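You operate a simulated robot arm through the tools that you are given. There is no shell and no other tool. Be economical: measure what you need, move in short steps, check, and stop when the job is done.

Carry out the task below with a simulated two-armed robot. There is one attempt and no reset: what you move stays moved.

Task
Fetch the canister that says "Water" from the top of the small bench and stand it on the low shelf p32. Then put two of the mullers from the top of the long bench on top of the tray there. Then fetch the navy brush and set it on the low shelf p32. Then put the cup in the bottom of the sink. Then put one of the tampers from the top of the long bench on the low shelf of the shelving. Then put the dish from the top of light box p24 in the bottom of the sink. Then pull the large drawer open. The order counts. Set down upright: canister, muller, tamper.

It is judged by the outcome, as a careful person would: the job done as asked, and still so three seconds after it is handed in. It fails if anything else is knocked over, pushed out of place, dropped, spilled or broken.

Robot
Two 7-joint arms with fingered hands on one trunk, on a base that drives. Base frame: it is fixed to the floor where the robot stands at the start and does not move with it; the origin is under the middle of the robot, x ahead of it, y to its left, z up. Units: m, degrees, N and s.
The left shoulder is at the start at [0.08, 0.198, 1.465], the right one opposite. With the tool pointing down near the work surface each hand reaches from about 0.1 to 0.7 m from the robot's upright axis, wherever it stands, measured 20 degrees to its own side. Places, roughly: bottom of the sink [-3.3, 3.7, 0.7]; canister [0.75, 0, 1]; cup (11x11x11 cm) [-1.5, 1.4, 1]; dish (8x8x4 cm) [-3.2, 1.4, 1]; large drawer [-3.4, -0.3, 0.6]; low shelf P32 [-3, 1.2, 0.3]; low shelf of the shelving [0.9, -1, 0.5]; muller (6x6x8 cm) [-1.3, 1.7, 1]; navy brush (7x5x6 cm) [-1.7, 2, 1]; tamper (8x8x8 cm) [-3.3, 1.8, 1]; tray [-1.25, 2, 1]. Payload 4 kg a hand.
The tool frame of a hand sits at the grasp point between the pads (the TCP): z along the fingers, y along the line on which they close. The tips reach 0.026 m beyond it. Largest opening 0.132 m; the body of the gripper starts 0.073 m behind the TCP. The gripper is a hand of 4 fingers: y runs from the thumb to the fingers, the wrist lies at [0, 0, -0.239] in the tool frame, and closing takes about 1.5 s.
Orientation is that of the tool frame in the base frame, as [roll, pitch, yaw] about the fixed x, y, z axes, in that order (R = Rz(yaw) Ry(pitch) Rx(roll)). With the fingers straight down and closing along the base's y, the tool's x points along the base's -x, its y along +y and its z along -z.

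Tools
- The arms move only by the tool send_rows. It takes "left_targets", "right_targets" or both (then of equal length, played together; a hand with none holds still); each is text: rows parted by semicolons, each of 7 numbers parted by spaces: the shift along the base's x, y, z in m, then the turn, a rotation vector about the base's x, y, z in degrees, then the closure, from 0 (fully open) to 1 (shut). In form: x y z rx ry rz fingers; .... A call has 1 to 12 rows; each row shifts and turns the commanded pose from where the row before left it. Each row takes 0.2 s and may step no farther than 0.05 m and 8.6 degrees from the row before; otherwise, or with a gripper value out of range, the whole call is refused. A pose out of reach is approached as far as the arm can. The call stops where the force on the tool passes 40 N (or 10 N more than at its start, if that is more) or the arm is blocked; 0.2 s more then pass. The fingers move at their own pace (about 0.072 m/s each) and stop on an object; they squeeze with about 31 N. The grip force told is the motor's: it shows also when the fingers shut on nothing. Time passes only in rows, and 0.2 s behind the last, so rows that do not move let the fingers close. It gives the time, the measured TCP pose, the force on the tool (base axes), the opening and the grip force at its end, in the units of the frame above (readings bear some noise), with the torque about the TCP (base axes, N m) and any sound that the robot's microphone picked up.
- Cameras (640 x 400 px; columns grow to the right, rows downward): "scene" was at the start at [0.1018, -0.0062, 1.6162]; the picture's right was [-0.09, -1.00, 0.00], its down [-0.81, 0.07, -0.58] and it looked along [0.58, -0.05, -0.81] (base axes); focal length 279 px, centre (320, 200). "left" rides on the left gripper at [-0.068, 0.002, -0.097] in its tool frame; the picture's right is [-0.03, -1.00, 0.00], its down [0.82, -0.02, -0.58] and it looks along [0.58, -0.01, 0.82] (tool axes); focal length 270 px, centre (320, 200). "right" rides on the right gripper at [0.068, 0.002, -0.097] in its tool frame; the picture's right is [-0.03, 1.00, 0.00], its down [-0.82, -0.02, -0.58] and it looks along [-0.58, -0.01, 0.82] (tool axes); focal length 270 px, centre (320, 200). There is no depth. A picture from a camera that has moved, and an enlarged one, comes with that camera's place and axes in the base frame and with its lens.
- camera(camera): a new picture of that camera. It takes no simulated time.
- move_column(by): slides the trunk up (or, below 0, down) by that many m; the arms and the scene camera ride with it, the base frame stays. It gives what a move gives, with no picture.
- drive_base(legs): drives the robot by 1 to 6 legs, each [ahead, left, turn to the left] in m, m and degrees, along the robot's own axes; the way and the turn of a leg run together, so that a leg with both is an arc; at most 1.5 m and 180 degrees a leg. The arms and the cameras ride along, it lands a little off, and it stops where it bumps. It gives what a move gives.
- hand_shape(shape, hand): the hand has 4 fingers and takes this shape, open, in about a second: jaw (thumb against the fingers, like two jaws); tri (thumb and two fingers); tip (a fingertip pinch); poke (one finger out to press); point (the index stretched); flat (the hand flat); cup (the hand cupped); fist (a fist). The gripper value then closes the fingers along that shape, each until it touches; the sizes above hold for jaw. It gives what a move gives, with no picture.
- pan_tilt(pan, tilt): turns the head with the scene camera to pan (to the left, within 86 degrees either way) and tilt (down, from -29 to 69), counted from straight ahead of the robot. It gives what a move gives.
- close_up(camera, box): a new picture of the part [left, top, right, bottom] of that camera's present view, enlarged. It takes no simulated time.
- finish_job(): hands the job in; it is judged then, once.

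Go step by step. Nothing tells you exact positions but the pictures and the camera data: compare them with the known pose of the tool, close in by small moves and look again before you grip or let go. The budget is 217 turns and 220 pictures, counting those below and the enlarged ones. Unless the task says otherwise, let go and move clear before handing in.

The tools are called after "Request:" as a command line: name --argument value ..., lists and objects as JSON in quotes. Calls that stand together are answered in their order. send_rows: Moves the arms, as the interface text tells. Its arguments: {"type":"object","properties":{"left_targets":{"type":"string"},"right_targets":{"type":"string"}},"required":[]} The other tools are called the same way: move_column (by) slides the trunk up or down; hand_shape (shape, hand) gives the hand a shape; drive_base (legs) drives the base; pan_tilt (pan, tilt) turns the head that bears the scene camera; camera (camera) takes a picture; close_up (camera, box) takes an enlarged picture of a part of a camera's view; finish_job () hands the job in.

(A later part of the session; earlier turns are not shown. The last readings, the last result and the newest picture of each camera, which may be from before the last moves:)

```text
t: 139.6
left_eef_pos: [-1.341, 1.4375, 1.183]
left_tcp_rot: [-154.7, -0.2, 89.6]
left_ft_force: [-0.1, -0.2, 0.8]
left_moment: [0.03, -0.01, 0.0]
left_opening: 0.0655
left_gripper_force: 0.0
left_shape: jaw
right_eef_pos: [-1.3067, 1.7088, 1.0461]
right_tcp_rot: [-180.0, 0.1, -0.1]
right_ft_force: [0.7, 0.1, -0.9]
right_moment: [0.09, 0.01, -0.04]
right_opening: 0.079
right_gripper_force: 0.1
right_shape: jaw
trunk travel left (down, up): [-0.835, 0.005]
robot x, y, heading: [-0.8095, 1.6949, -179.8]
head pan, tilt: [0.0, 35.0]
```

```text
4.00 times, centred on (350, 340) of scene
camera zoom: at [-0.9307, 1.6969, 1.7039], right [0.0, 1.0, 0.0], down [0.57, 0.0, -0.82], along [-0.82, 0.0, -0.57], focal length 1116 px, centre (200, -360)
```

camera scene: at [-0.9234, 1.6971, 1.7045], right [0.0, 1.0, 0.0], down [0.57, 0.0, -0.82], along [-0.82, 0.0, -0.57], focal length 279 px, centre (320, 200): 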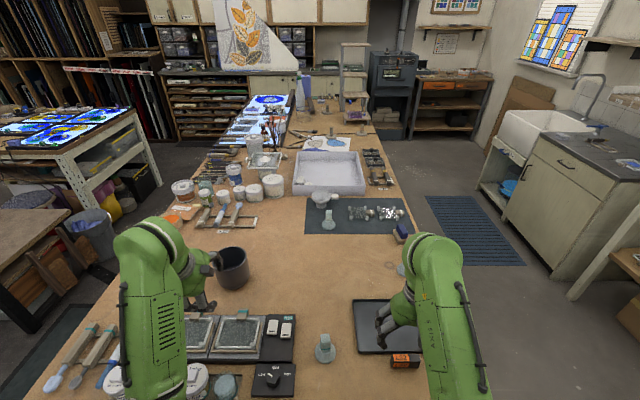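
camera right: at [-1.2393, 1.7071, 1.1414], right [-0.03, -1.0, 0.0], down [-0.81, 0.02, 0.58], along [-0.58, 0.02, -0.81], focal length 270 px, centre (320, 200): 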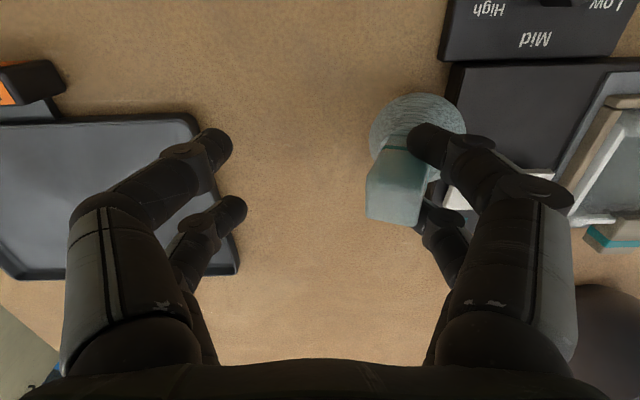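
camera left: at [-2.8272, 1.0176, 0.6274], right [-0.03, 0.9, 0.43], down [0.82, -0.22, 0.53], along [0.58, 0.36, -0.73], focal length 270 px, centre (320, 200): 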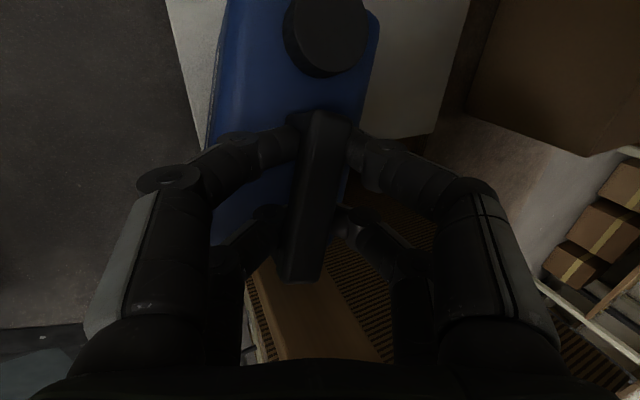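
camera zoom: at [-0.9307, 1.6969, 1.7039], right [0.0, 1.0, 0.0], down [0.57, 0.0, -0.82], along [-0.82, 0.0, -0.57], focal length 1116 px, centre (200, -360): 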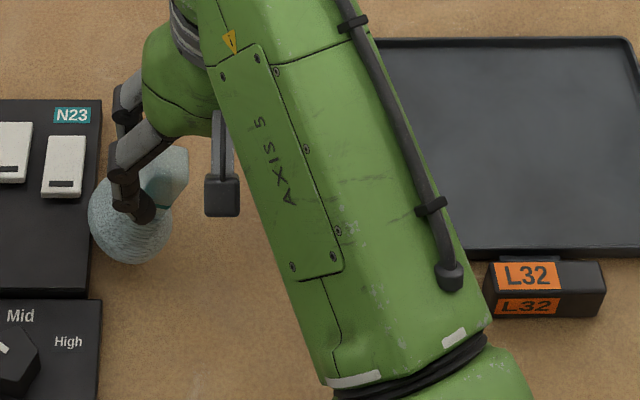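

The handle got wedged between two fingers of the pair, and followed them. I lower it back to the table and open a bit more by moving sideways gently, then look.

Request:
send_rows --right_targets "0 0 -0.015 0 0 0 0.4;0 0 -0.013 0 0 0 0.4;0 0 0 0 0 0 0.4;0 0 0 0 0 0 0.2;0 0 0 0 0 0 0.2"

Request:
camera --camera "right"

```text
t: 140.8
left_eef_pos: [-1.3393, 1.4376, 1.1845]
left_tcp_rot: [-154.7, -0.2, 89.6]
left_ft_force: [0.1, 0.2, -1.1]
left_moment: [0.03, -0.01, 0.0]
left_opening: 0.0654
left_gripper_force: 0.0
left_shape: jaw
right_eef_pos: [-1.308, 1.7102, 1.017]
right_tcp_rot: [179.9, 0.1, -0.2]
right_ft_force: [-0.2, 2.8, 1.6]
right_moment: [-0.06, -0.02, 0.03]
right_opening: 0.1044
right_gripper_force: 0.1
right_shape: jaw
trunk travel left (down, up): [-0.835, 0.005]
robot x, y, heading: [-0.8109, 1.6987, -179.6]
head pan, tilt: [0.0, 35.0]
```

```text
162 pictures are left
camera right: at [-1.2393, 1.7088, 1.1137], right [-0.03, -1.0, 0.0], down [-0.81, 0.02, 0.58], along [-0.58, 0.02, -0.81], focal length 270 px, centre (320, 200)
```

right: 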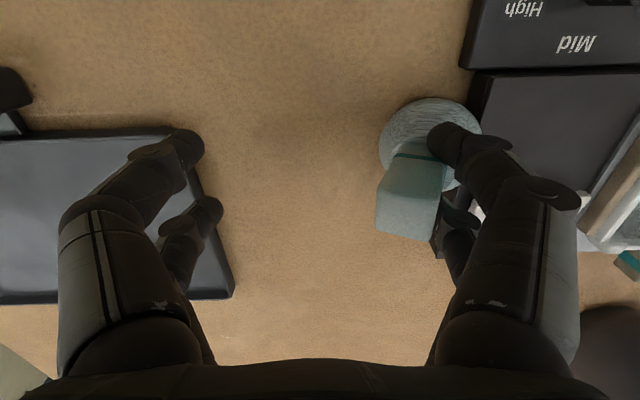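

I try rising a little with a small yaw to free the handle from between the fingers.

Request:
send_rows --right_targets "-0.008 0 0.003 0 0 0 0.2;0.004 0 0.006 0 0 0 0.2;0 0 0.012 0 0 0 0.2;0 0 0.012 0 0 0 0.2"

Request:
camera --camera "right"

Request:
close_up --camera "scene" --box '[270, 290, 430, 390]'

```text
t: 141.8
left_eef_pos: [-1.3409, 1.4371, 1.1837]
left_tcp_rot: [-154.7, -0.1, 89.6]
left_ft_force: [0.2, 0.0, -0.1]
left_moment: [0.0, 0.01, 0.02]
left_opening: 0.0658
left_gripper_force: 0.1
left_shape: jaw
right_eef_pos: [-1.3103, 1.7087, 1.0511]
right_tcp_rot: [179.9, 0.2, -0.1]
right_ft_force: [-0.1, -1.0, -1.5]
right_moment: [0.11, 0.0, 0.02]
right_opening: 0.1053
right_gripper_force: 0.0
right_shape: jaw
trunk travel left (down, up): [-0.835, 0.005]
robot x, y, heading: [-0.8156, 1.6973, -179.8]
head pan, tilt: [0.0, 35.0]
```

```text
161 pictures are left
camera right: at [-1.2435, 1.7073, 1.1467], right [-0.03, -1.0, 0.0], down [-0.81, 0.02, 0.58], along [-0.58, 0.02, -0.81], focal length 270 px, centre (320, 200)
```

right: 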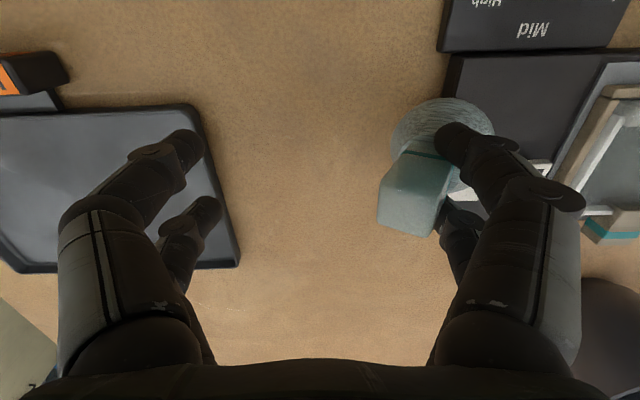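

```text
4.00 times, centred on (350, 340) of scene
camera zoom: at [-0.9312, 1.697, 1.7038], right [0.0, 1.0, 0.0], down [0.57, 0.0, -0.82], along [-0.82, 0.0, -0.57], focal length 1116 px, centre (200, -360)
```

zoom: 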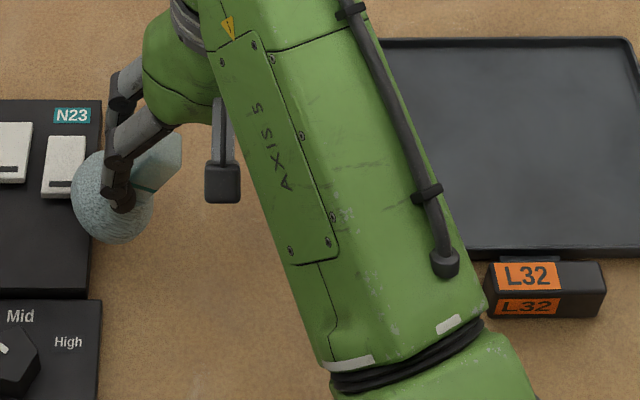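

The muller hangs lightly from one finger pair. I set it back on the table and change the hand to the fingertip-pinch shape, which should release it and suits the small handle better.

Request:
send_rows --right_targets "0 0.01 -0.012 0 0 0 0.2;0 0.01 -0.012 0 0 0 0.2;0 0.005 -0.01 0 0 0 0.2;0 0 0 0 0 0 0.2"

Request:
hand_shape --hand "right" --shape "tip"

Request:
camera --camera "right"

```text
t: 142.8
left_eef_pos: [-1.3407, 1.437, 1.1827]
left_tcp_rot: [-154.7, -0.1, 89.7]
left_ft_force: [0.6, -0.2, 0.2]
left_moment: [-0.01, -0.01, 0.01]
left_opening: 0.0654
left_gripper_force: 0.0
left_shape: jaw
right_eef_pos: [-1.3114, 1.7336, 1.0172]
right_tcp_rot: [179.9, 0.4, -0.1]
right_ft_force: [-0.2, -1.1, 1.4]
right_moment: [-0.11, -0.02, 0.01]
right_opening: 0.1056
right_gripper_force: 0.1
right_shape: jaw
trunk travel left (down, up): [-0.835, 0.005]
robot x, y, heading: [-0.8108, 1.6962, -179.8]
head pan, tilt: [0.0, 35.0]
```

```text
t: 143.7
left_eef_pos: [-1.3416, 1.4372, 1.1846]
left_tcp_rot: [-154.6, -0.1, 89.6]
left_ft_force: [0.6, 0.2, 0.4]
left_moment: [-0.02, 0.02, 0.03]
left_opening: 0.0656
left_gripper_force: 0.1
left_shape: jaw
right_eef_pos: [-1.311, 1.7339, 1.0173]
right_tcp_rot: [179.9, 0.2, -0.1]
right_ft_force: [0.1, -0.4, -0.3]
right_moment: [0.07, -0.04, -0.01]
right_opening: 0.1318
right_gripper_force: 0.1
right_shape: tip
trunk travel left (down, up): [-0.835, 0.005]
robot x, y, heading: [-0.8114, 1.6969, -179.7]
head pan, tilt: [0.0, 35.0]
```

```text
159 pictures are left
camera right: at [-1.2438, 1.7323, 1.1136], right [-0.03, -1.0, 0.0], down [-0.81, 0.02, 0.58], along [-0.58, 0.02, -0.81], focal length 270 px, centre (320, 200)
```

right: 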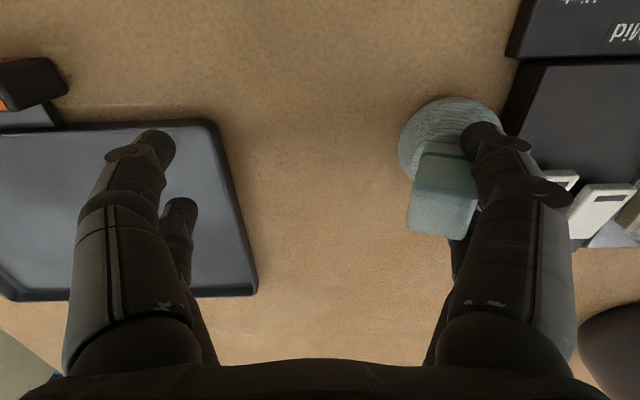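

I partly close in this shape to see which fingers move.

Request:
send_rows --right_targets "0 0 0 0 0 0 0.2;0 0 0 0 0 0 0.4;0 0 0 0 0 0 0.4;0 0 0 0 0 0 0.4"

Request:
camera --camera "right"

```text
t: 144.7
left_eef_pos: [-1.3401, 1.4374, 1.1838]
left_tcp_rot: [-154.6, -0.1, 89.7]
left_ft_force: [-0.5, 0.2, 0.3]
left_moment: [0.01, 0.0, 0.0]
left_opening: 0.0656
left_gripper_force: 0.0
left_shape: jaw
right_eef_pos: [-1.3113, 1.7342, 1.0176]
right_tcp_rot: [179.9, 0.3, 0.0]
right_ft_force: [0.3, -0.7, 2.8]
right_moment: [-0.19, 0.05, -0.01]
right_opening: 0.0799
right_gripper_force: 0.0
right_shape: tip
trunk travel left (down, up): [-0.835, 0.005]
robot x, y, heading: [-0.81, 1.6988, -179.7]
head pan, tilt: [0.0, 35.0]
```

```text
158 pictures are left
camera right: at [-1.2436, 1.7318, 1.114], right [-0.03, -1.0, 0.0], down [-0.81, 0.02, 0.58], along [-0.58, 0.02, -0.81], focal length 270 px, centre (320, 200)
```

right: 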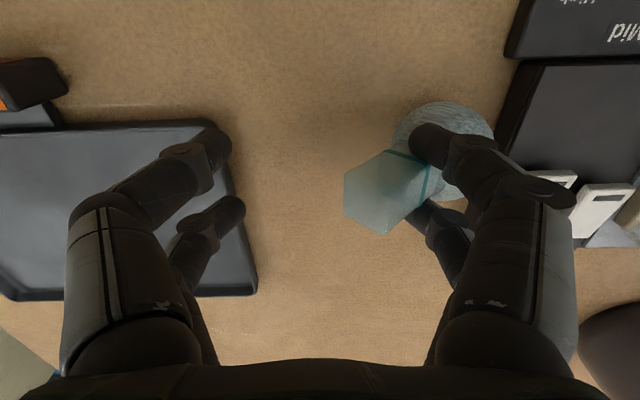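

The muller leans with the finger. I reopen so that it stands upright and take closer looks at how it is caught.

Request:
send_rows --right_targets "0 0 0 0 0 0 0.2;0 0 0 0 0 0 0;0 0 0 0 0 0 0;0 0 0 0 0 0 0"

Request:
close_up --camera "right" --box '[380, 70, 580, 270]'

Request:
close_up --camera "scene" --box '[270, 300, 370, 370]'

```text
t: 145.7
left_eef_pos: [-1.3408, 1.4369, 1.1833]
left_tcp_rot: [-154.8, -0.1, 89.6]
left_ft_force: [-0.6, -0.9, -0.1]
left_moment: [0.03, -0.01, 0.0]
left_opening: 0.0655
left_gripper_force: 0.1
left_shape: jaw
right_eef_pos: [-1.3115, 1.7347, 1.0169]
right_tcp_rot: [179.9, 0.2, -0.1]
right_ft_force: [0.2, 0.0, -0.8]
right_moment: [0.09, -0.01, 0.02]
right_opening: 0.1316
right_gripper_force: 0.0
right_shape: tip
trunk travel left (down, up): [-0.835, 0.005]
robot x, y, heading: [-0.8142, 1.6961, -179.7]
head pan, tilt: [0.0, 35.0]
```

```text
2.00 times, centred on (480, 170) of right
camera zoom: at [-1.244, 1.7322, 1.1136], right [-0.03, -1.0, 0.0], down [-0.81, 0.02, 0.58], along [-0.58, 0.02, -0.81], focal length 541 px, centre (0, 260)
```

zoom: 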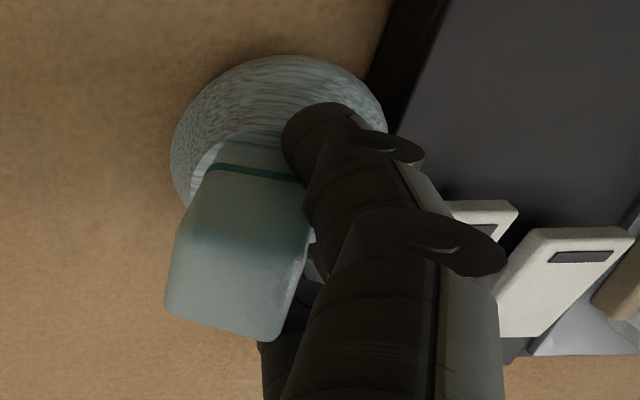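

```text
5.71 times, centred on (320, 335) of scene
camera zoom: at [-0.931, 1.6974, 1.7039], right [0.0, 1.0, 0.0], down [0.57, 0.0, -0.82], along [-0.82, 0.0, -0.57], focal length 1594 px, centre (320, -571)
```

zoom: 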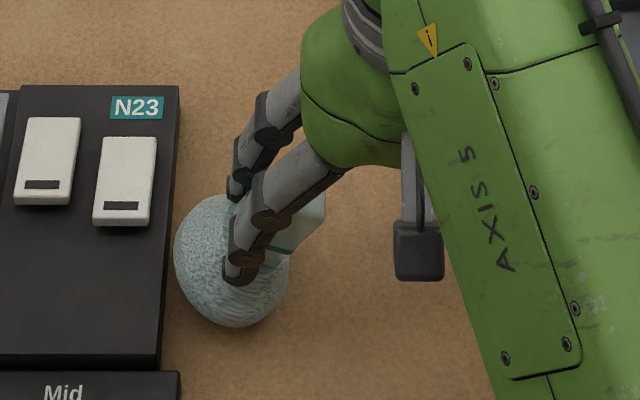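

The handle is wedged between the two fingers on one side. The "tri" shape should move one of these away.

Request:
hand_shape --hand "right" --shape "tri"

Request:
camera --camera "right"

Request:
close_up --camera "scene" --box '[270, 300, 430, 400]'

```text
t: 146.6
left_eef_pos: [-1.3408, 1.4379, 1.1835]
left_tcp_rot: [-154.8, -0.1, 89.8]
left_ft_force: [0.1, 1.0, -0.5]
left_moment: [0.0, -0.01, 0.02]
left_opening: 0.0655
left_gripper_force: 0.2
left_shape: jaw
right_eef_pos: [-1.3108, 1.7341, 1.0167]
right_tcp_rot: [179.8, 0.2, -0.1]
right_ft_force: [0.5, 1.0, -0.6]
right_moment: [0.14, 0.02, -0.01]
right_opening: 0.1318
right_gripper_force: 0.0
right_shape: tri
trunk travel left (down, up): [-0.835, 0.005]
robot x, y, heading: [-0.8081, 1.6986, -179.9]
head pan, tilt: [0.0, 35.0]
```

```text
155 pictures are left
camera right: at [-1.2439, 1.7321, 1.1137], right [-0.03, -1.0, 0.0], down [-0.81, 0.02, 0.58], along [-0.58, 0.02, -0.81], focal length 270 px, centre (320, 200)
```

right: 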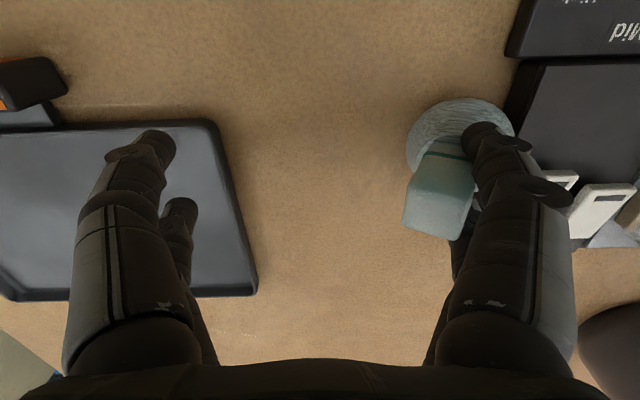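

```text
4.00 times, centred on (350, 350) of scene
camera zoom: at [-0.9309, 1.6973, 1.7039], right [0.0, 1.0, 0.0], down [0.57, 0.0, -0.82], along [-0.82, 0.0, -0.57], focal length 1116 px, centre (200, -400)
```

zoom: 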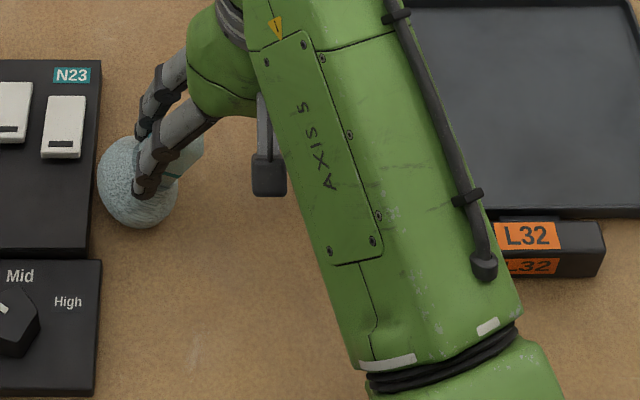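

No change. I try the "point" shape, which moves the fingers differently from each other, with the muller resting on the table.

Request:
hand_shape --hand "right" --shape "point"

Request:
camera --camera "right"

Request:
close_up --camera "scene" --box '[270, 300, 430, 400]'

```text
t: 147.5
left_eef_pos: [-1.3391, 1.4363, 1.1844]
left_tcp_rot: [-154.7, -0.1, 89.7]
left_ft_force: [0.0, 0.1, -0.1]
left_moment: [-0.01, -0.02, 0.03]
left_opening: 0.0657
left_gripper_force: 0.0
left_shape: jaw
right_eef_pos: [-1.3127, 1.7347, 1.017]
right_tcp_rot: [-179.9, 0.2, -0.1]
right_ft_force: [-0.8, -0.6, -0.6]
right_moment: [0.03, 0.01, -0.04]
right_opening: 0.0
right_gripper_force: 0.1
right_shape: point
trunk travel left (down, up): [-0.835, 0.005]
robot x, y, heading: [-0.8126, 1.7006, -180.0]
head pan, tilt: [0.0, 35.0]
```

```text
153 pictures are left
camera right: at [-1.2437, 1.732, 1.1138], right [-0.03, -1.0, 0.0], down [-0.81, 0.02, 0.58], along [-0.58, 0.02, -0.81], focal length 270 px, centre (320, 200)
```

right: 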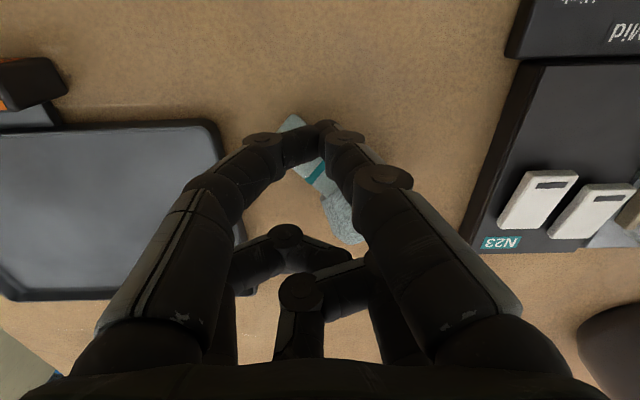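

```text
4.00 times, centred on (350, 350) of scene
camera zoom: at [-0.9306, 1.6971, 1.7039], right [0.0, 1.0, 0.0], down [0.57, 0.0, -0.82], along [-0.82, 0.0, -0.57], focal length 1116 px, centre (200, -400)
```

zoom: 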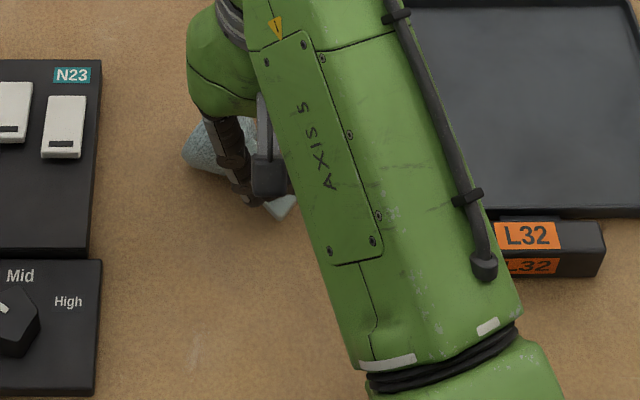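

The muller has come loose from the wedge but now lies down. I raise the hand carefully and look.

Request:
send_rows --right_targets "0 0 0.01 0 0 0 0;0 0 0.02 0 0 0 0;0 0 0.03 0 0 0 0;0 0 0.03 0 0 0 0"

Request:
camera --camera "right"

Request:
close_up --camera "scene" --box '[270, 300, 430, 400]'

```text
t: 148.5
left_eef_pos: [-1.3397, 1.4364, 1.1837]
left_tcp_rot: [-154.6, -0.2, 89.7]
left_ft_force: [-0.2, -0.7, -0.2]
left_moment: [0.0, 0.0, -0.02]
left_opening: 0.0659
left_gripper_force: 0.0
left_shape: jaw
right_eef_pos: [-1.3113, 1.7324, 1.1077]
right_tcp_rot: [179.9, 0.3, -0.1]
right_ft_force: [-0.1, -0.7, 0.6]
right_moment: [0.0, 0.0, -0.04]
right_opening: 0.0003
right_gripper_force: 0.0
right_shape: point
trunk travel left (down, up): [-0.835, 0.005]
robot x, y, heading: [-0.8114, 1.695, -179.8]
head pan, tilt: [0.0, 35.0]
```

```text
151 pictures are left
camera right: at [-1.2435, 1.7312, 1.2037], right [-0.03, -1.0, 0.0], down [-0.81, 0.02, 0.58], along [-0.58, 0.02, -0.81], focal length 270 px, centre (320, 200)
```

right: 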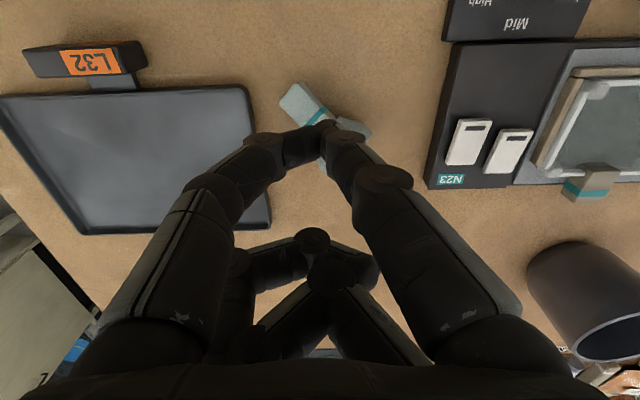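

```text
4.00 times, centred on (350, 350) of scene
camera zoom: at [-0.9302, 1.6972, 1.7039], right [0.0, 1.0, 0.0], down [0.57, 0.0, -0.82], along [-0.82, 0.0, -0.57], focal length 1116 px, centre (200, -400)
```

zoom: 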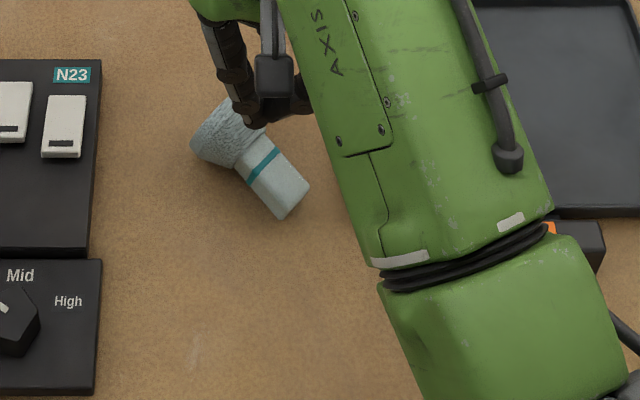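

The muller lies free on the table, handle at about (−1.315, 1.744). I will pick it by the end of its handle with one finger pair so that the heavy base swings down; the left hand has the right yaw range. First I move the right hand aside.

Request:
send_rows --left_targets "0 0 0 0 -8.4 0 0.4;0 0.01 0 0 -8.4 0 0.4;0 0.03 0 0 -8.4 0 0.4;0.005 0.035 -0.005 0 0 -7.8 0.5;0.005 0.035 -0.005 0 0 -7.8 0.5;0.005 0.035 -0.005 0 0 -7.8 0.5;0.005 0.035 -0.01 0 0 -7.8 0.5;0.005 0.035 -0.01 0 0 -7.8 0.5;0.005 0.035 -0.02 0 0 0 0.5;0.004 0.035 -0.02 0 0 0 0.5;0.004 0.038 -0.02 0 0 0 0.5" --right_targets "0.005 0.03 0.003 0 0 0 0;0.005 0.03 0.003 0 0 0 0;0.005 0.03 0.003 0 0 0 0;0.005 0.03 0.003 0 0 0 0;0.005 0.03 0.003 0 0 0 0;0.005 0.03 0 0 0 0 0;0.005 0.03 0 0 0 0 0;0 0.03 0 0 0 0 0;0 0 0 0 0 0 0;0 0 0 0 0 0 0;0 0 0 0 0 0 0"

Request:
camera --camera "left"

Request:
camera --camera "scene"

```text
t: 150.9
left_eef_pos: [-1.3019, 1.7621, 1.0873]
left_tcp_rot: [180.0, -0.2, 50.8]
left_ft_force: [-0.6, -0.7, 0.2]
left_moment: [0.02, 0.0, -0.01]
left_opening: 0.0664
left_gripper_force: 0.0
left_shape: jaw
right_eef_pos: [-1.2782, 1.9756, 1.1207]
right_tcp_rot: [179.8, 0.2, -0.2]
right_ft_force: [-0.3, 0.6, 1.3]
right_moment: [0.0, 0.01, 0.01]
right_opening: 0.0002
right_gripper_force: 0.1
right_shape: point
trunk travel left (down, up): [-0.835, 0.005]
robot x, y, heading: [-0.8102, 1.6946, -179.9]
head pan, tilt: [0.0, 35.0]
```

```text
149 pictures are left
camera left: at [-1.3434, 1.7074, 1.1842], right [-0.79, 0.61, 0.0], down [0.5, 0.64, 0.58], along [0.36, 0.46, -0.81], focal length 270 px, centre (320, 200)
```

left: 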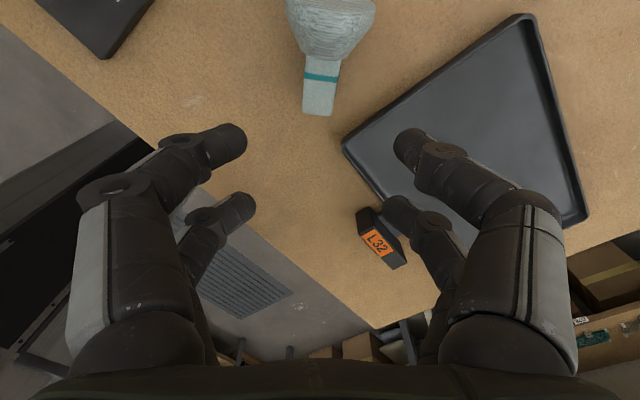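

```text
148 pictures are left
camera scene: at [-0.9317, 1.6997, 1.7039], right [0.0, 1.0, 0.0], down [0.57, 0.0, -0.82], along [-0.82, 0.0, -0.57], focal length 279 px, centre (320, 200)
```

scene: 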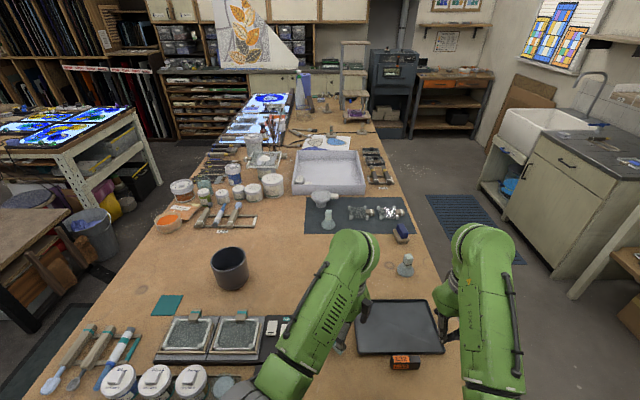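

The muller is nicely aligned under the left hand. I descend and close one pair on the handle's middle.

Request:
send_rows --left_targets "0 0 -0.03 0 0 0 0.5;0 0 -0.03 0 0 0 0.5;0 0 -0.025 0 0 0 0.5;0 0 -0.014 0 0 0 0.5;0 0 0 0 0 0 0.7;0 0 0 0 0 0 1;0 0 0 0 0 0 1;0 0 0 0 0 0 1;0 0 0.02 0 0 0 1;0 0 0.03 0 0 0 1;0 0 0.03 0 0 0 1;0 0 0 0 0 0 1"

Request:
camera --camera "left"

```text
t: 153.5
left_eef_pos: [-1.3045, 1.7609, 1.0687]
left_tcp_rot: [180.0, -0.3, 50.8]
left_ft_force: [0.0, -0.1, -1.2]
left_moment: [0.09, -0.06, -0.02]
left_opening: 0.0148
left_gripper_force: 31.0
left_shape: jaw
right_eef_pos: [-1.279, 1.9727, 1.1221]
right_tcp_rot: [179.8, 0.2, -0.1]
right_ft_force: [0.0, -0.2, 0.9]
right_moment: [0.03, 0.0, -0.01]
right_opening: 0.0
right_gripper_force: 0.1
right_shape: point
trunk travel left (down, up): [-0.835, 0.005]
robot x, y, heading: [-0.8118, 1.6965, -179.6]
head pan, tilt: [0.0, 35.0]
```

```text
147 pictures are left
camera left: at [-1.3452, 1.7058, 1.1648], right [-0.79, 0.61, 0.0], down [0.5, 0.64, 0.58], along [0.36, 0.46, -0.81], focal length 270 px, centre (320, 200)
```

left: 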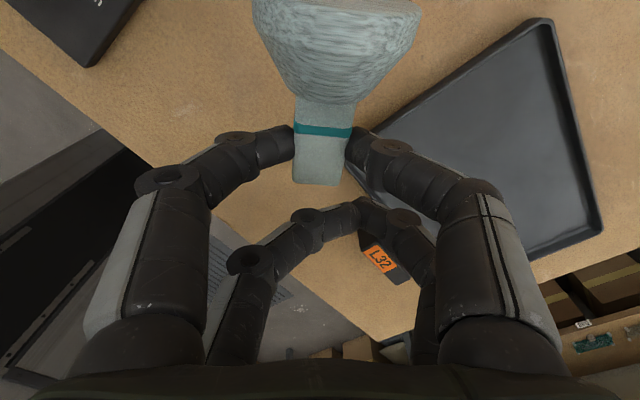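

The pinch holds the muller rigidly, still horizontal. I turn the left hand so its fingers can swing toward +y, which brings the muller's base down; the right hand moves out of the way.

Request:
send_rows --left_targets "-0.015 0.005 0.01 0 0 7.8 1;-0.02 0.005 0.01 0 0 7.8 1;-0.02 0.005 0.01 0 0 7.8 1;-0.02 0.005 0.01 0 0 7.8 1;-0.02 0.005 0.01 0 0 7.8 1;0 0 0.01 8.1 0 0 1;0 0 0.01 8.1 0 0 1;0 0 0 8.1 0 0 1;0 0 0 8.1 0 0 1;0 0 0 0 0 0 1" --right_targets "0.01 0.015 0 0 0 0 0;0.01 0.015 0 0 0 0 0;0.01 0.015 0 0 0 0 0;0.01 0.015 0 0 0 0 0;0.01 0.015 0 0 0 0 0;0.01 0.015 0 0 0 0 0;0 0.015 0 0 0 0 0;0 0 0 0 0 0 0;0 0 0 0 0 0 0;0 0 0 0 0 0 0"

Request:
camera --camera "scene"

Request:
camera --camera "left"

```text
t: 155.7
left_eef_pos: [-1.3978, 1.7848, 1.1396]
left_tcp_rot: [-179.6, -32.6, 89.8]
left_ft_force: [0.3, -0.5, -2.3]
left_moment: [0.07, 0.0, 0.01]
left_opening: 0.0149
left_gripper_force: 31.0
left_shape: jaw
right_eef_pos: [-1.2189, 2.0791, 1.1172]
right_tcp_rot: [180.0, 0.2, -0.1]
right_ft_force: [-1.1, 1.1, 0.6]
right_moment: [-0.03, -0.04, -0.01]
right_opening: 0.0002
right_gripper_force: 0.0
right_shape: point
right hand out of reach, approached as far as the arm can: row 3
trunk travel left (down, up): [-0.835, 0.005]
robot x, y, heading: [-0.8137, 1.6965, -179.9]
head pan, tilt: [0.0, 35.0]
```

```text
146 pictures are left
camera scene: at [-0.9306, 1.697, 1.7039], right [0.0, 1.0, 0.0], down [0.57, 0.0, -0.82], along [-0.82, 0.0, -0.57], focal length 279 px, centre (320, 200)
```

scene: 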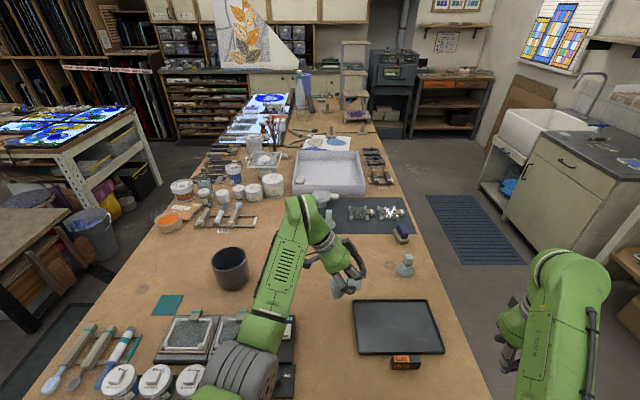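

```text
145 pictures are left
camera left: at [-1.3953, 1.6745, 1.1844], right [-1.0, -0.02, -0.01], down [-0.02, 0.37, 0.93], along [-0.01, 0.93, -0.37], focal length 270 px, centre (320, 200)
```

left: 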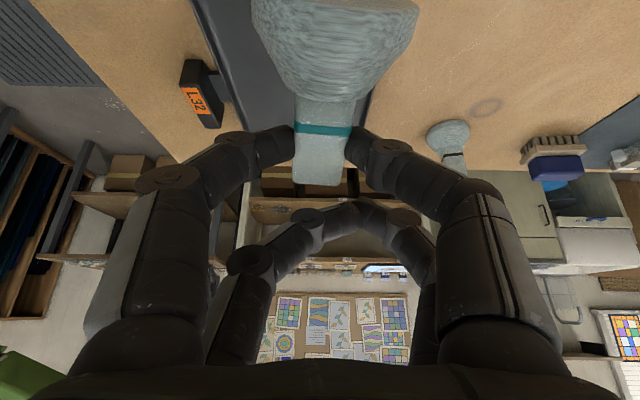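

The muller is swinging upright nicely. I continue the tilt while moving over the tray.

Request:
send_rows --left_targets "0 0.025 0 8.1 0 0 1;0 0.025 0 8.1 0 0 1;0 0.025 0 8.1 0 0 1;0 0.025 0 8.1 0 0 1;0 0.01 0 5 0 0 1;0 0 0 0 0 0 1"

Request:
camera --camera "left"

Request:
close_up --camera "scene" --box '[270, 220, 470, 370]'

```text
t: 157.1
left_eef_pos: [-1.3272, 1.7982, 1.2309]
left_tcp_rot: [-179.8, -45.3, 90.1]
left_ft_force: [-0.8, 0.9, -2.2]
left_moment: [0.04, -0.02, 0.0]
left_opening: 0.0146
left_gripper_force: 30.6
left_shape: jaw
left hand out of reach, approached as far as the arm can: row 1, 2, 3, 4, 5
right_eef_pos: [-1.2197, 2.0797, 1.1179]
right_tcp_rot: [179.9, 0.2, -0.1]
right_ft_force: [-0.4, 0.6, -0.4]
right_moment: [0.01, 0.01, 0.0]
right_opening: 0.0
right_gripper_force: 0.0
right_shape: point
trunk travel left (down, up): [-0.835, 0.005]
robot x, y, heading: [-0.8093, 1.6941, -179.7]
head pan, tilt: [0.0, 35.0]
```

```text
144 pictures are left
camera left: at [-1.3243, 1.681, 1.2505], right [-1.0, -0.02, -0.01], down [-0.02, 0.17, 0.99], along [-0.02, 0.99, -0.17], focal length 270 px, centre (320, 200)
```

left: 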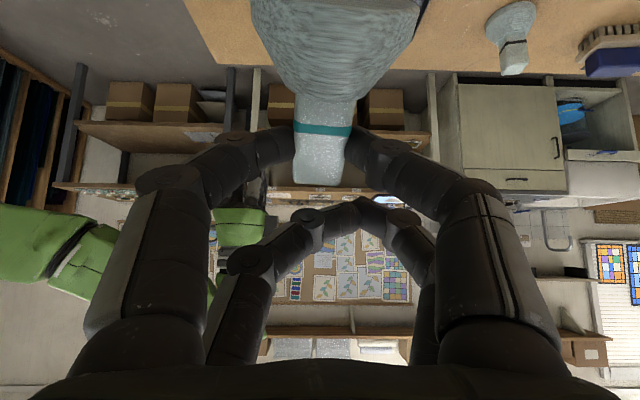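

```text
2.67 times, centred on (370, 295) of scene
camera zoom: at [-0.9316, 1.6976, 1.7038], right [0.0, 1.0, 0.0], down [0.57, 0.0, -0.82], along [-0.82, 0.0, -0.57], focal length 744 px, centre (187, -53)
```

zoom: 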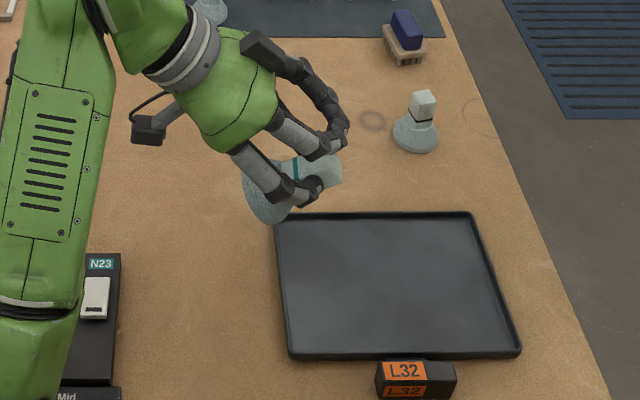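

The wrist reaches its tilt limit here at about 45°. Closer to my body the forearm can point more sideways, so I drive a little nearer and try the remaining tilt there.

Request:
drive_base --legs '[[0.12, 0, 0]]'

Request:
send_rows --left_targets "0.02 0 0 6 0 0 1;0.02 0 0 6 0 0 1;0.02 0 0 6 0 0 1;0.02 0 0 6 0 0 1;0 0 0 0 0 0 1"

```text
t: 158.4
left_eef_pos: [-1.4435, 1.7976, 1.2271]
left_tcp_rot: [179.7, -45.2, 90.5]
left_ft_force: [-0.8, 0.9, -1.8]
left_moment: [0.06, -0.03, -0.03]
left_opening: 0.0146
left_gripper_force: 31.3
left_shape: jaw
right_eef_pos: [-1.3366, 2.0801, 1.1162]
right_tcp_rot: [-180.0, 0.0, -0.2]
right_ft_force: [-0.2, 0.3, -1.0]
right_moment: [-0.03, -0.06, 0.0]
right_opening: 0.0
right_gripper_force: 0.0
right_shape: point
trunk travel left (down, up): [-0.835, 0.005]
robot x, y, heading: [-0.9216, 1.6971, -179.8]
head pan, tilt: [0.0, 35.0]
stopped in leg 1: the robot was blocked; the commanded pose is now the measured one
```

```text
t: 159.6
left_eef_pos: [-1.3779, 1.7911, 1.2863]
left_tcp_rot: [-179.2, -51.2, 90.0]
left_ft_force: [0.8, -0.7, -1.3]
left_moment: [0.01, 0.02, 0.0]
left_opening: 0.0145
left_gripper_force: 30.8
left_shape: jaw
left hand out of reach, approached as far as the arm can: row 1, 2, 3, 4
right_eef_pos: [-1.3277, 2.0794, 1.1186]
right_tcp_rot: [180.0, 0.4, -0.2]
right_ft_force: [0.1, 0.1, 0.2]
right_moment: [0.0, 0.01, -0.01]
right_opening: 0.0002
right_gripper_force: 0.1
right_shape: point
trunk travel left (down, up): [-0.835, 0.005]
robot x, y, heading: [-0.9262, 1.6985, -179.8]
head pan, tilt: [0.0, 35.0]
```

Higher relative to the shoulder gives more tilt, so lowering the trunk will help. I first move the right hand beyond the bench's side edge.

Request:
send_rows --right_targets "0.015 0.03 0 0 0 0 0;0.015 0.03 0 0 0 0 0;0.015 0.03 0 0 0 0 0;0.015 0.03 0 0 0 0 0;0.015 0.03 0 0 0 0 0;0.015 0.03 0 0 0 0 0;0.01 0.03 0 0 0 0 0;0 0.02 0 0 0 0 0"

Request:
camera --camera "scene"

```text
t: 161.4
left_eef_pos: [-1.3816, 1.7921, 1.2848]
left_tcp_rot: [-179.4, -51.2, 90.3]
left_ft_force: [0.1, 0.4, -1.8]
left_moment: [0.0, 0.04, 0.01]
left_opening: 0.0146
left_gripper_force: 30.6
left_shape: jaw
right_eef_pos: [-1.2309, 2.3112, 1.1183]
right_tcp_rot: [179.9, 0.2, -0.2]
right_ft_force: [-1.2, 0.8, -0.6]
right_moment: [0.0, 0.03, 0.0]
right_opening: 0.0002
right_gripper_force: 0.0
right_shape: point
trunk travel left (down, up): [-0.835, 0.005]
robot x, y, heading: [-0.9218, 1.6982, -179.8]
head pan, tilt: [0.0, 35.0]
```

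```text
142 pictures are left
camera scene: at [-1.0427, 1.6988, 1.7038], right [0.0, 1.0, 0.0], down [0.57, 0.0, -0.82], along [-0.82, 0.0, -0.57], focal length 279 px, centre (320, 200)
```

scene: 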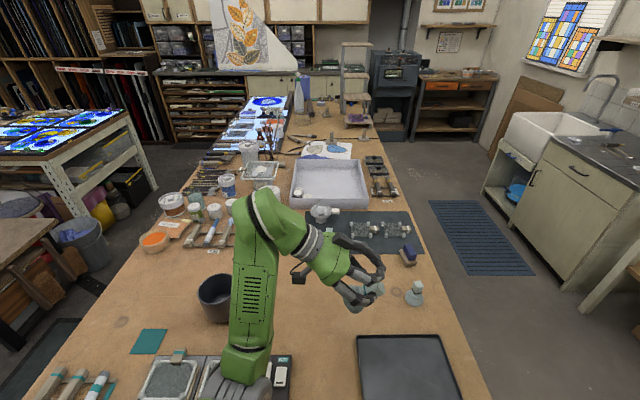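

Right hand is clear. I test whether yawing the left hand further (pointing forward‑right) allows more tilt at a lower height.

Request:
send_rows --left_targets "0 0 0 0 0 8 1;0 0 0 0 0 8 1;0 0 0 0 0 8 1;0 0 0 0 0 8 1;0 0.01 -0.04 0 0 0 1;0 0.01 -0.04 0 0 0 1;0 0.01 -0.04 0 0 0 1;0 0 0 0 0 0 1"

Request:
camera --camera "scene"

```text
t: 163.2
left_eef_pos: [-1.382, 1.8221, 1.1645]
left_tcp_rot: [-179.4, -51.2, 122.2]
left_ft_force: [-0.2, -0.3, -1.7]
left_moment: [0.04, 0.01, -0.01]
left_opening: 0.0144
left_gripper_force: 30.6
left_shape: jaw
right_eef_pos: [-1.2291, 2.3109, 1.1179]
right_tcp_rot: [-180.0, 0.3, -0.2]
right_ft_force: [0.6, -0.3, 0.7]
right_moment: [-0.02, -0.01, 0.02]
right_opening: 0.0
right_gripper_force: 0.0
right_shape: point
trunk travel left (down, up): [-0.835, 0.005]
robot x, y, heading: [-0.9214, 1.6966, -179.9]
head pan, tilt: [0.0, 35.0]
```

```text
141 pictures are left
camera scene: at [-1.0421, 1.6975, 1.7039], right [0.0, 1.0, 0.0], down [0.57, 0.0, -0.82], along [-0.82, 0.0, -0.57], focal length 279 px, centre (320, 200)
```

scene: 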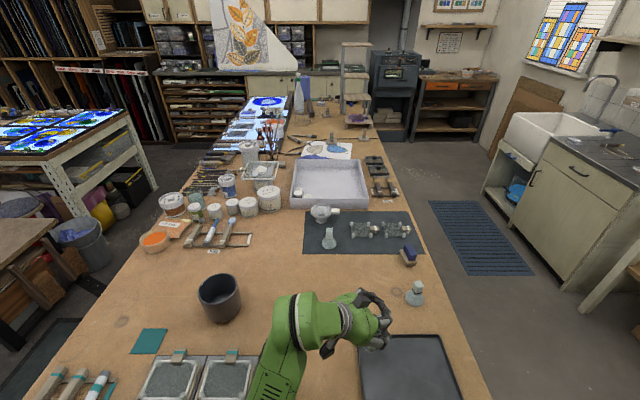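

Excellent: at yaw 122° the tilt works at lower height. I add about 24° more tilt and move over the tray.

Request:
send_rows --left_targets "-0.005 0.015 0 6.8 4.24 0 1;-0.005 0.015 0 6.8 4.24 0 1;-0.005 0.015 0 6.8 4.24 0 1;-0.005 0.013 -0.02 0 0 0 1;0 0 -0.02 0 0 0 1;0 0 0 0 0 0 1"

Request:
camera --camera "left"

Request:
close_up --camera "scene" --box '[270, 250, 470, 400]'

```text
t: 164.6
left_eef_pos: [-1.3035, 1.9442, 1.2]
left_tcp_rot: [-179.1, -75.1, 122.3]
left_ft_force: [0.6, -0.1, -2.3]
left_moment: [0.0, -0.01, -0.02]
left_opening: 0.0144
left_gripper_force: 30.8
left_shape: jaw
left hand out of reach, approached as far as the arm can: row 1, 2, 3, 4, 5
right_eef_pos: [-1.2293, 2.3101, 1.1193]
right_tcp_rot: [179.9, 0.2, -0.2]
right_ft_force: [0.5, -0.1, 0.2]
right_moment: [-0.01, 0.03, 0.0]
right_opening: 0.0002
right_gripper_force: 0.1
right_shape: point
trunk travel left (down, up): [-0.835, 0.005]
robot x, y, heading: [-0.9255, 1.6968, -179.8]
head pan, tilt: [0.0, 35.0]
```

```text
140 pictures are left
camera left: at [-1.24, 1.8539, 1.1589], right [-0.83, -0.55, -0.02], down [0.18, -0.3, 0.94], along [-0.53, 0.78, 0.35], focal length 270 px, centre (320, 200)
```

left: 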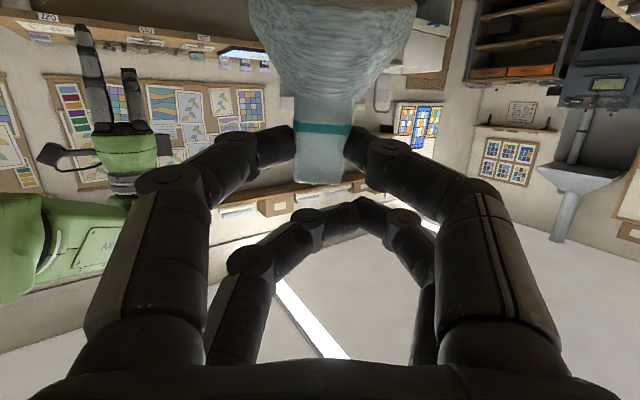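

```text
2.67 times, centred on (370, 325) of scene
camera zoom: at [-1.0408, 1.6971, 1.704], right [0.0, 1.0, 0.0], down [0.57, 0.0, -0.82], along [-0.82, 0.0, -0.57], focal length 744 px, centre (187, -133)
```

zoom: 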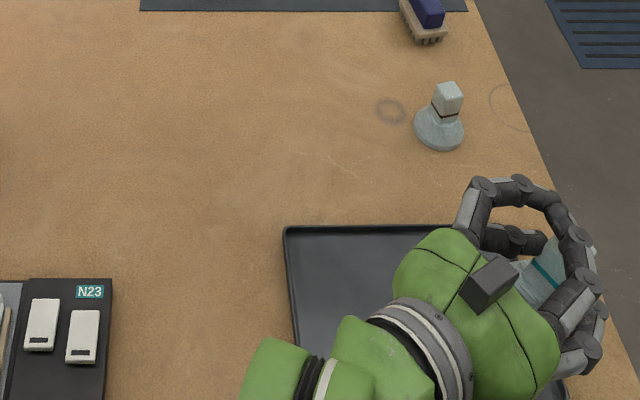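

Tilt 75° is reached here, only somewhat high. I check the forearm's clearance over the bench before lowering the trunk a bit.

Request:
pan_tilt --pan 15 --tilt 65

Request:
camera --camera "scene"

```text
t: 165.6
left_eef_pos: [-1.3039, 1.9453, 1.1993]
left_tcp_rot: [-179.2, -75.0, 122.5]
left_ft_force: [-0.4, 0.3, -2.4]
left_moment: [-0.03, 0.02, 0.0]
left_opening: 0.0144
left_gripper_force: 31.1
left_shape: jaw
right_eef_pos: [-1.23, 2.3096, 1.1173]
right_tcp_rot: [179.9, 0.2, -0.3]
right_ft_force: [-0.1, 0.1, 0.8]
right_moment: [0.0, 0.0, 0.0]
right_opening: 0.0
right_gripper_force: 0.0
right_shape: point
trunk travel left (down, up): [-0.835, 0.005]
robot x, y, heading: [-0.9224, 1.6983, -179.8]
head pan, tilt: [15.0, 65.0]
```

```text
138 pictures are left
camera scene: at [-1.0129, 1.6818, 1.6641], right [-0.26, 0.97, 0.0], down [0.87, 0.24, -0.42], along [-0.41, -0.11, -0.91], focal length 279 px, centre (320, 200)
```

scene: 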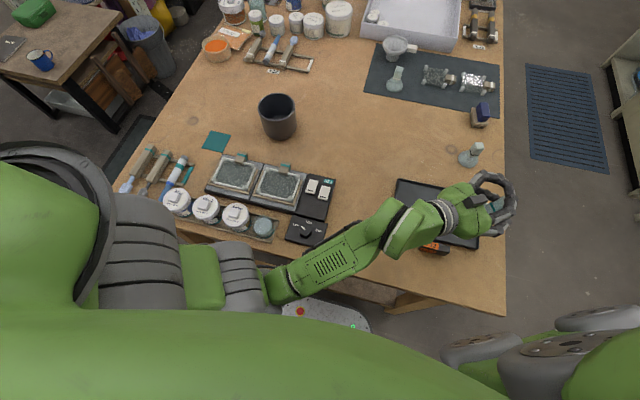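

The elbow is clear of everything. I lower the trunk slightly and bring the muller over the tray.

Request:
move_column --by -0.1

Request:
send_rows --left_targets "0 0 0.045 0 0 0 1;0 0 0.02 0 0 0 1;0 0 0 0 0 0 1"

Request:
camera --camera "scene"

```text
t: 166.9
left_eef_pos: [-1.3033, 1.9457, 1.0988]
left_tcp_rot: [-179.2, -75.0, 122.4]
left_ft_force: [0.4, 0.1, -1.7]
left_moment: [0.0, -0.01, -0.03]
left_opening: 0.0141
left_gripper_force: 30.7
left_shape: jaw
right_eef_pos: [-1.2306, 2.3107, 1.0191]
right_tcp_rot: [179.9, 0.3, -0.2]
right_ft_force: [0.3, 0.5, -0.8]
right_moment: [0.03, -0.02, 0.01]
right_opening: 0.0
right_gripper_force: 0.1
right_shape: point
trunk travel left (down, up): [-0.735, 0.105]
robot x, y, heading: [-0.9224, 1.6982, -179.8]
head pan, tilt: [15.0, 65.0]
```

```text
t: 167.7
left_eef_pos: [-1.3034, 1.9475, 1.1645]
left_tcp_rot: [-179.3, -75.0, 122.6]
left_ft_force: [0.1, 0.3, -0.9]
left_moment: [0.04, 0.04, 0.02]
left_opening: 0.0144
left_gripper_force: 31.0
left_shape: jaw
right_eef_pos: [-1.2292, 2.3095, 1.0184]
right_tcp_rot: [179.9, 0.3, -0.2]
right_ft_force: [-0.1, 0.1, -1.0]
right_moment: [0.04, 0.01, 0.01]
right_opening: 0.0
right_gripper_force: 0.0
right_shape: point
trunk travel left (down, up): [-0.735, 0.105]
robot x, y, heading: [-0.9195, 1.6993, -179.9]
head pan, tilt: [15.0, 65.0]
```

```text
137 pictures are left
camera scene: at [-1.0124, 1.6813, 1.564], right [-0.26, 0.97, 0.0], down [0.87, 0.24, -0.42], along [-0.41, -0.11, -0.91], focal length 279 px, centre (320, 200)
```

scene: 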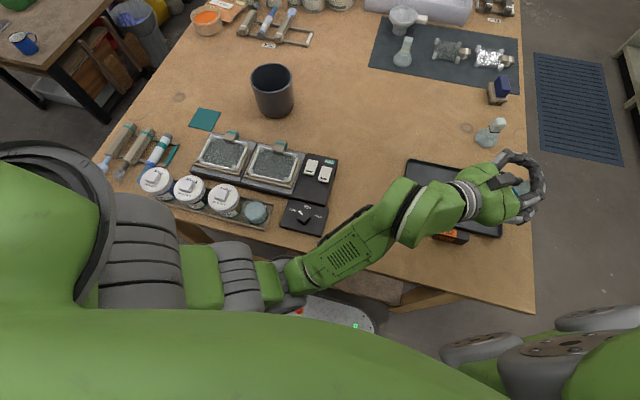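

The commanded pose now follows the measured one. I move onto the tray area and lower.

Request:
send_rows --left_targets "-0.02 -0.01 -0.02 0 0 0 1;-0.025 -0.015 -0.02 0 0 0 1;-0.025 -0.015 -0.02 0 0 0 1;-0.01 -0.01 -0.02 0 0 0 1;0 0 -0.01 0 0 0 1;0 0 0 0 0 0 1"

Request:
camera --camera "scene"

Request:
camera --camera "left"

```text
t: 169.1
left_eef_pos: [-1.3161, 1.94, 1.1215]
left_tcp_rot: [-178.7, -74.9, 122.3]
left_ft_force: [0.3, 0.0, -2.7]
left_moment: [-0.01, -0.02, -0.04]
left_opening: 0.0146
left_gripper_force: 31.7
left_shape: jaw
left hand out of reach, approached as far as the arm can: row 2, 3, 4, 5
right_eef_pos: [-1.2294, 2.3103, 1.0185]
right_tcp_rot: [179.9, 0.1, -0.2]
right_ft_force: [-0.8, 0.4, 0.6]
right_moment: [0.01, -0.01, -0.04]
right_opening: 0.0
right_gripper_force: 0.0
right_shape: point
trunk travel left (down, up): [-0.735, 0.105]
robot x, y, heading: [-0.9196, 1.6986, -180.1]
head pan, tilt: [15.0, 65.0]
```

```text
136 pictures are left
camera scene: at [-1.0124, 1.682, 1.564], right [-0.26, 0.97, 0.0], down [0.87, 0.24, -0.42], along [-0.41, -0.11, -0.91], focal length 279 px, centre (320, 200)
```

scene: 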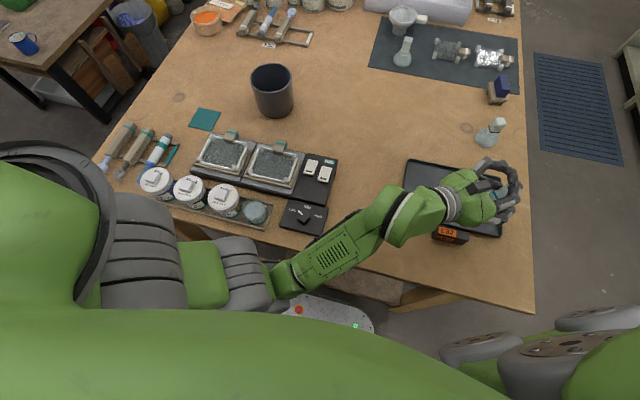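

```text
135 pictures are left
camera left: at [-1.2521, 1.8478, 1.081], right [-0.83, -0.56, -0.02], down [0.18, -0.29, 0.94], along [-0.53, 0.77, 0.34], focal length 270 px, centre (320, 200)
```

left: 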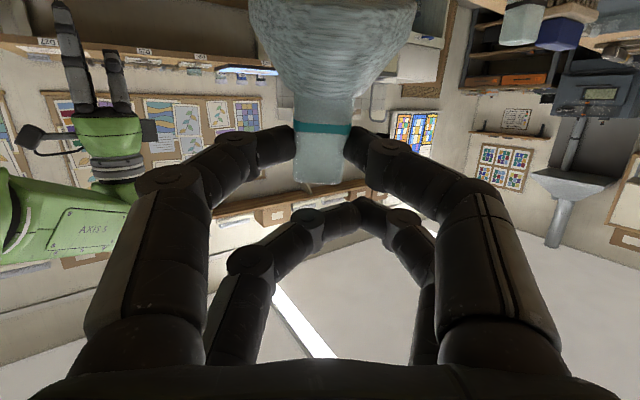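

Position is limited by the extreme tilt. I relax the tilt by 12° (the low-centred muller will still right itself), letting the hand come over the tray.

Request:
send_rows --left_targets "0 0 0.01 -5.1 -3.2 0 1;0 0 0 -5.1 -3.2 0 1;0 0 0 0 0 0 1"

Request:
close_up --camera "scene" --box '[380, 90, 560, 260]'

```text
t: 169.9
left_eef_pos: [-1.3156, 1.9386, 1.1316]
left_tcp_rot: [-178.9, -62.9, 122.3]
left_ft_force: [-0.4, -0.4, -2.2]
left_moment: [0.01, -0.01, 0.0]
left_opening: 0.0144
left_gripper_force: 31.2
left_shape: jaw
right_eef_pos: [-1.2295, 2.3095, 1.0172]
right_tcp_rot: [179.9, 0.2, -0.2]
right_ft_force: [0.2, 0.1, 0.1]
right_moment: [0.0, -0.03, 0.06]
right_opening: 0.0002
right_gripper_force: 0.1
right_shape: point
trunk travel left (down, up): [-0.735, 0.105]
robot x, y, heading: [-0.9229, 1.6979, -179.6]
head pan, tilt: [15.0, 65.0]
```

```text
2.35 times, centred on (470, 175) of scene
camera zoom: at [-1.0123, 1.6811, 1.564], right [-0.26, 0.97, 0.0], down [0.87, 0.24, -0.42], along [-0.41, -0.11, -0.91], focal length 657 px, centre (-33, 259)
```

zoom: 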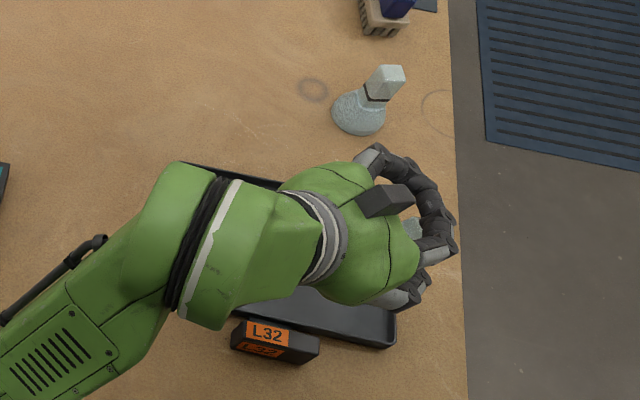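

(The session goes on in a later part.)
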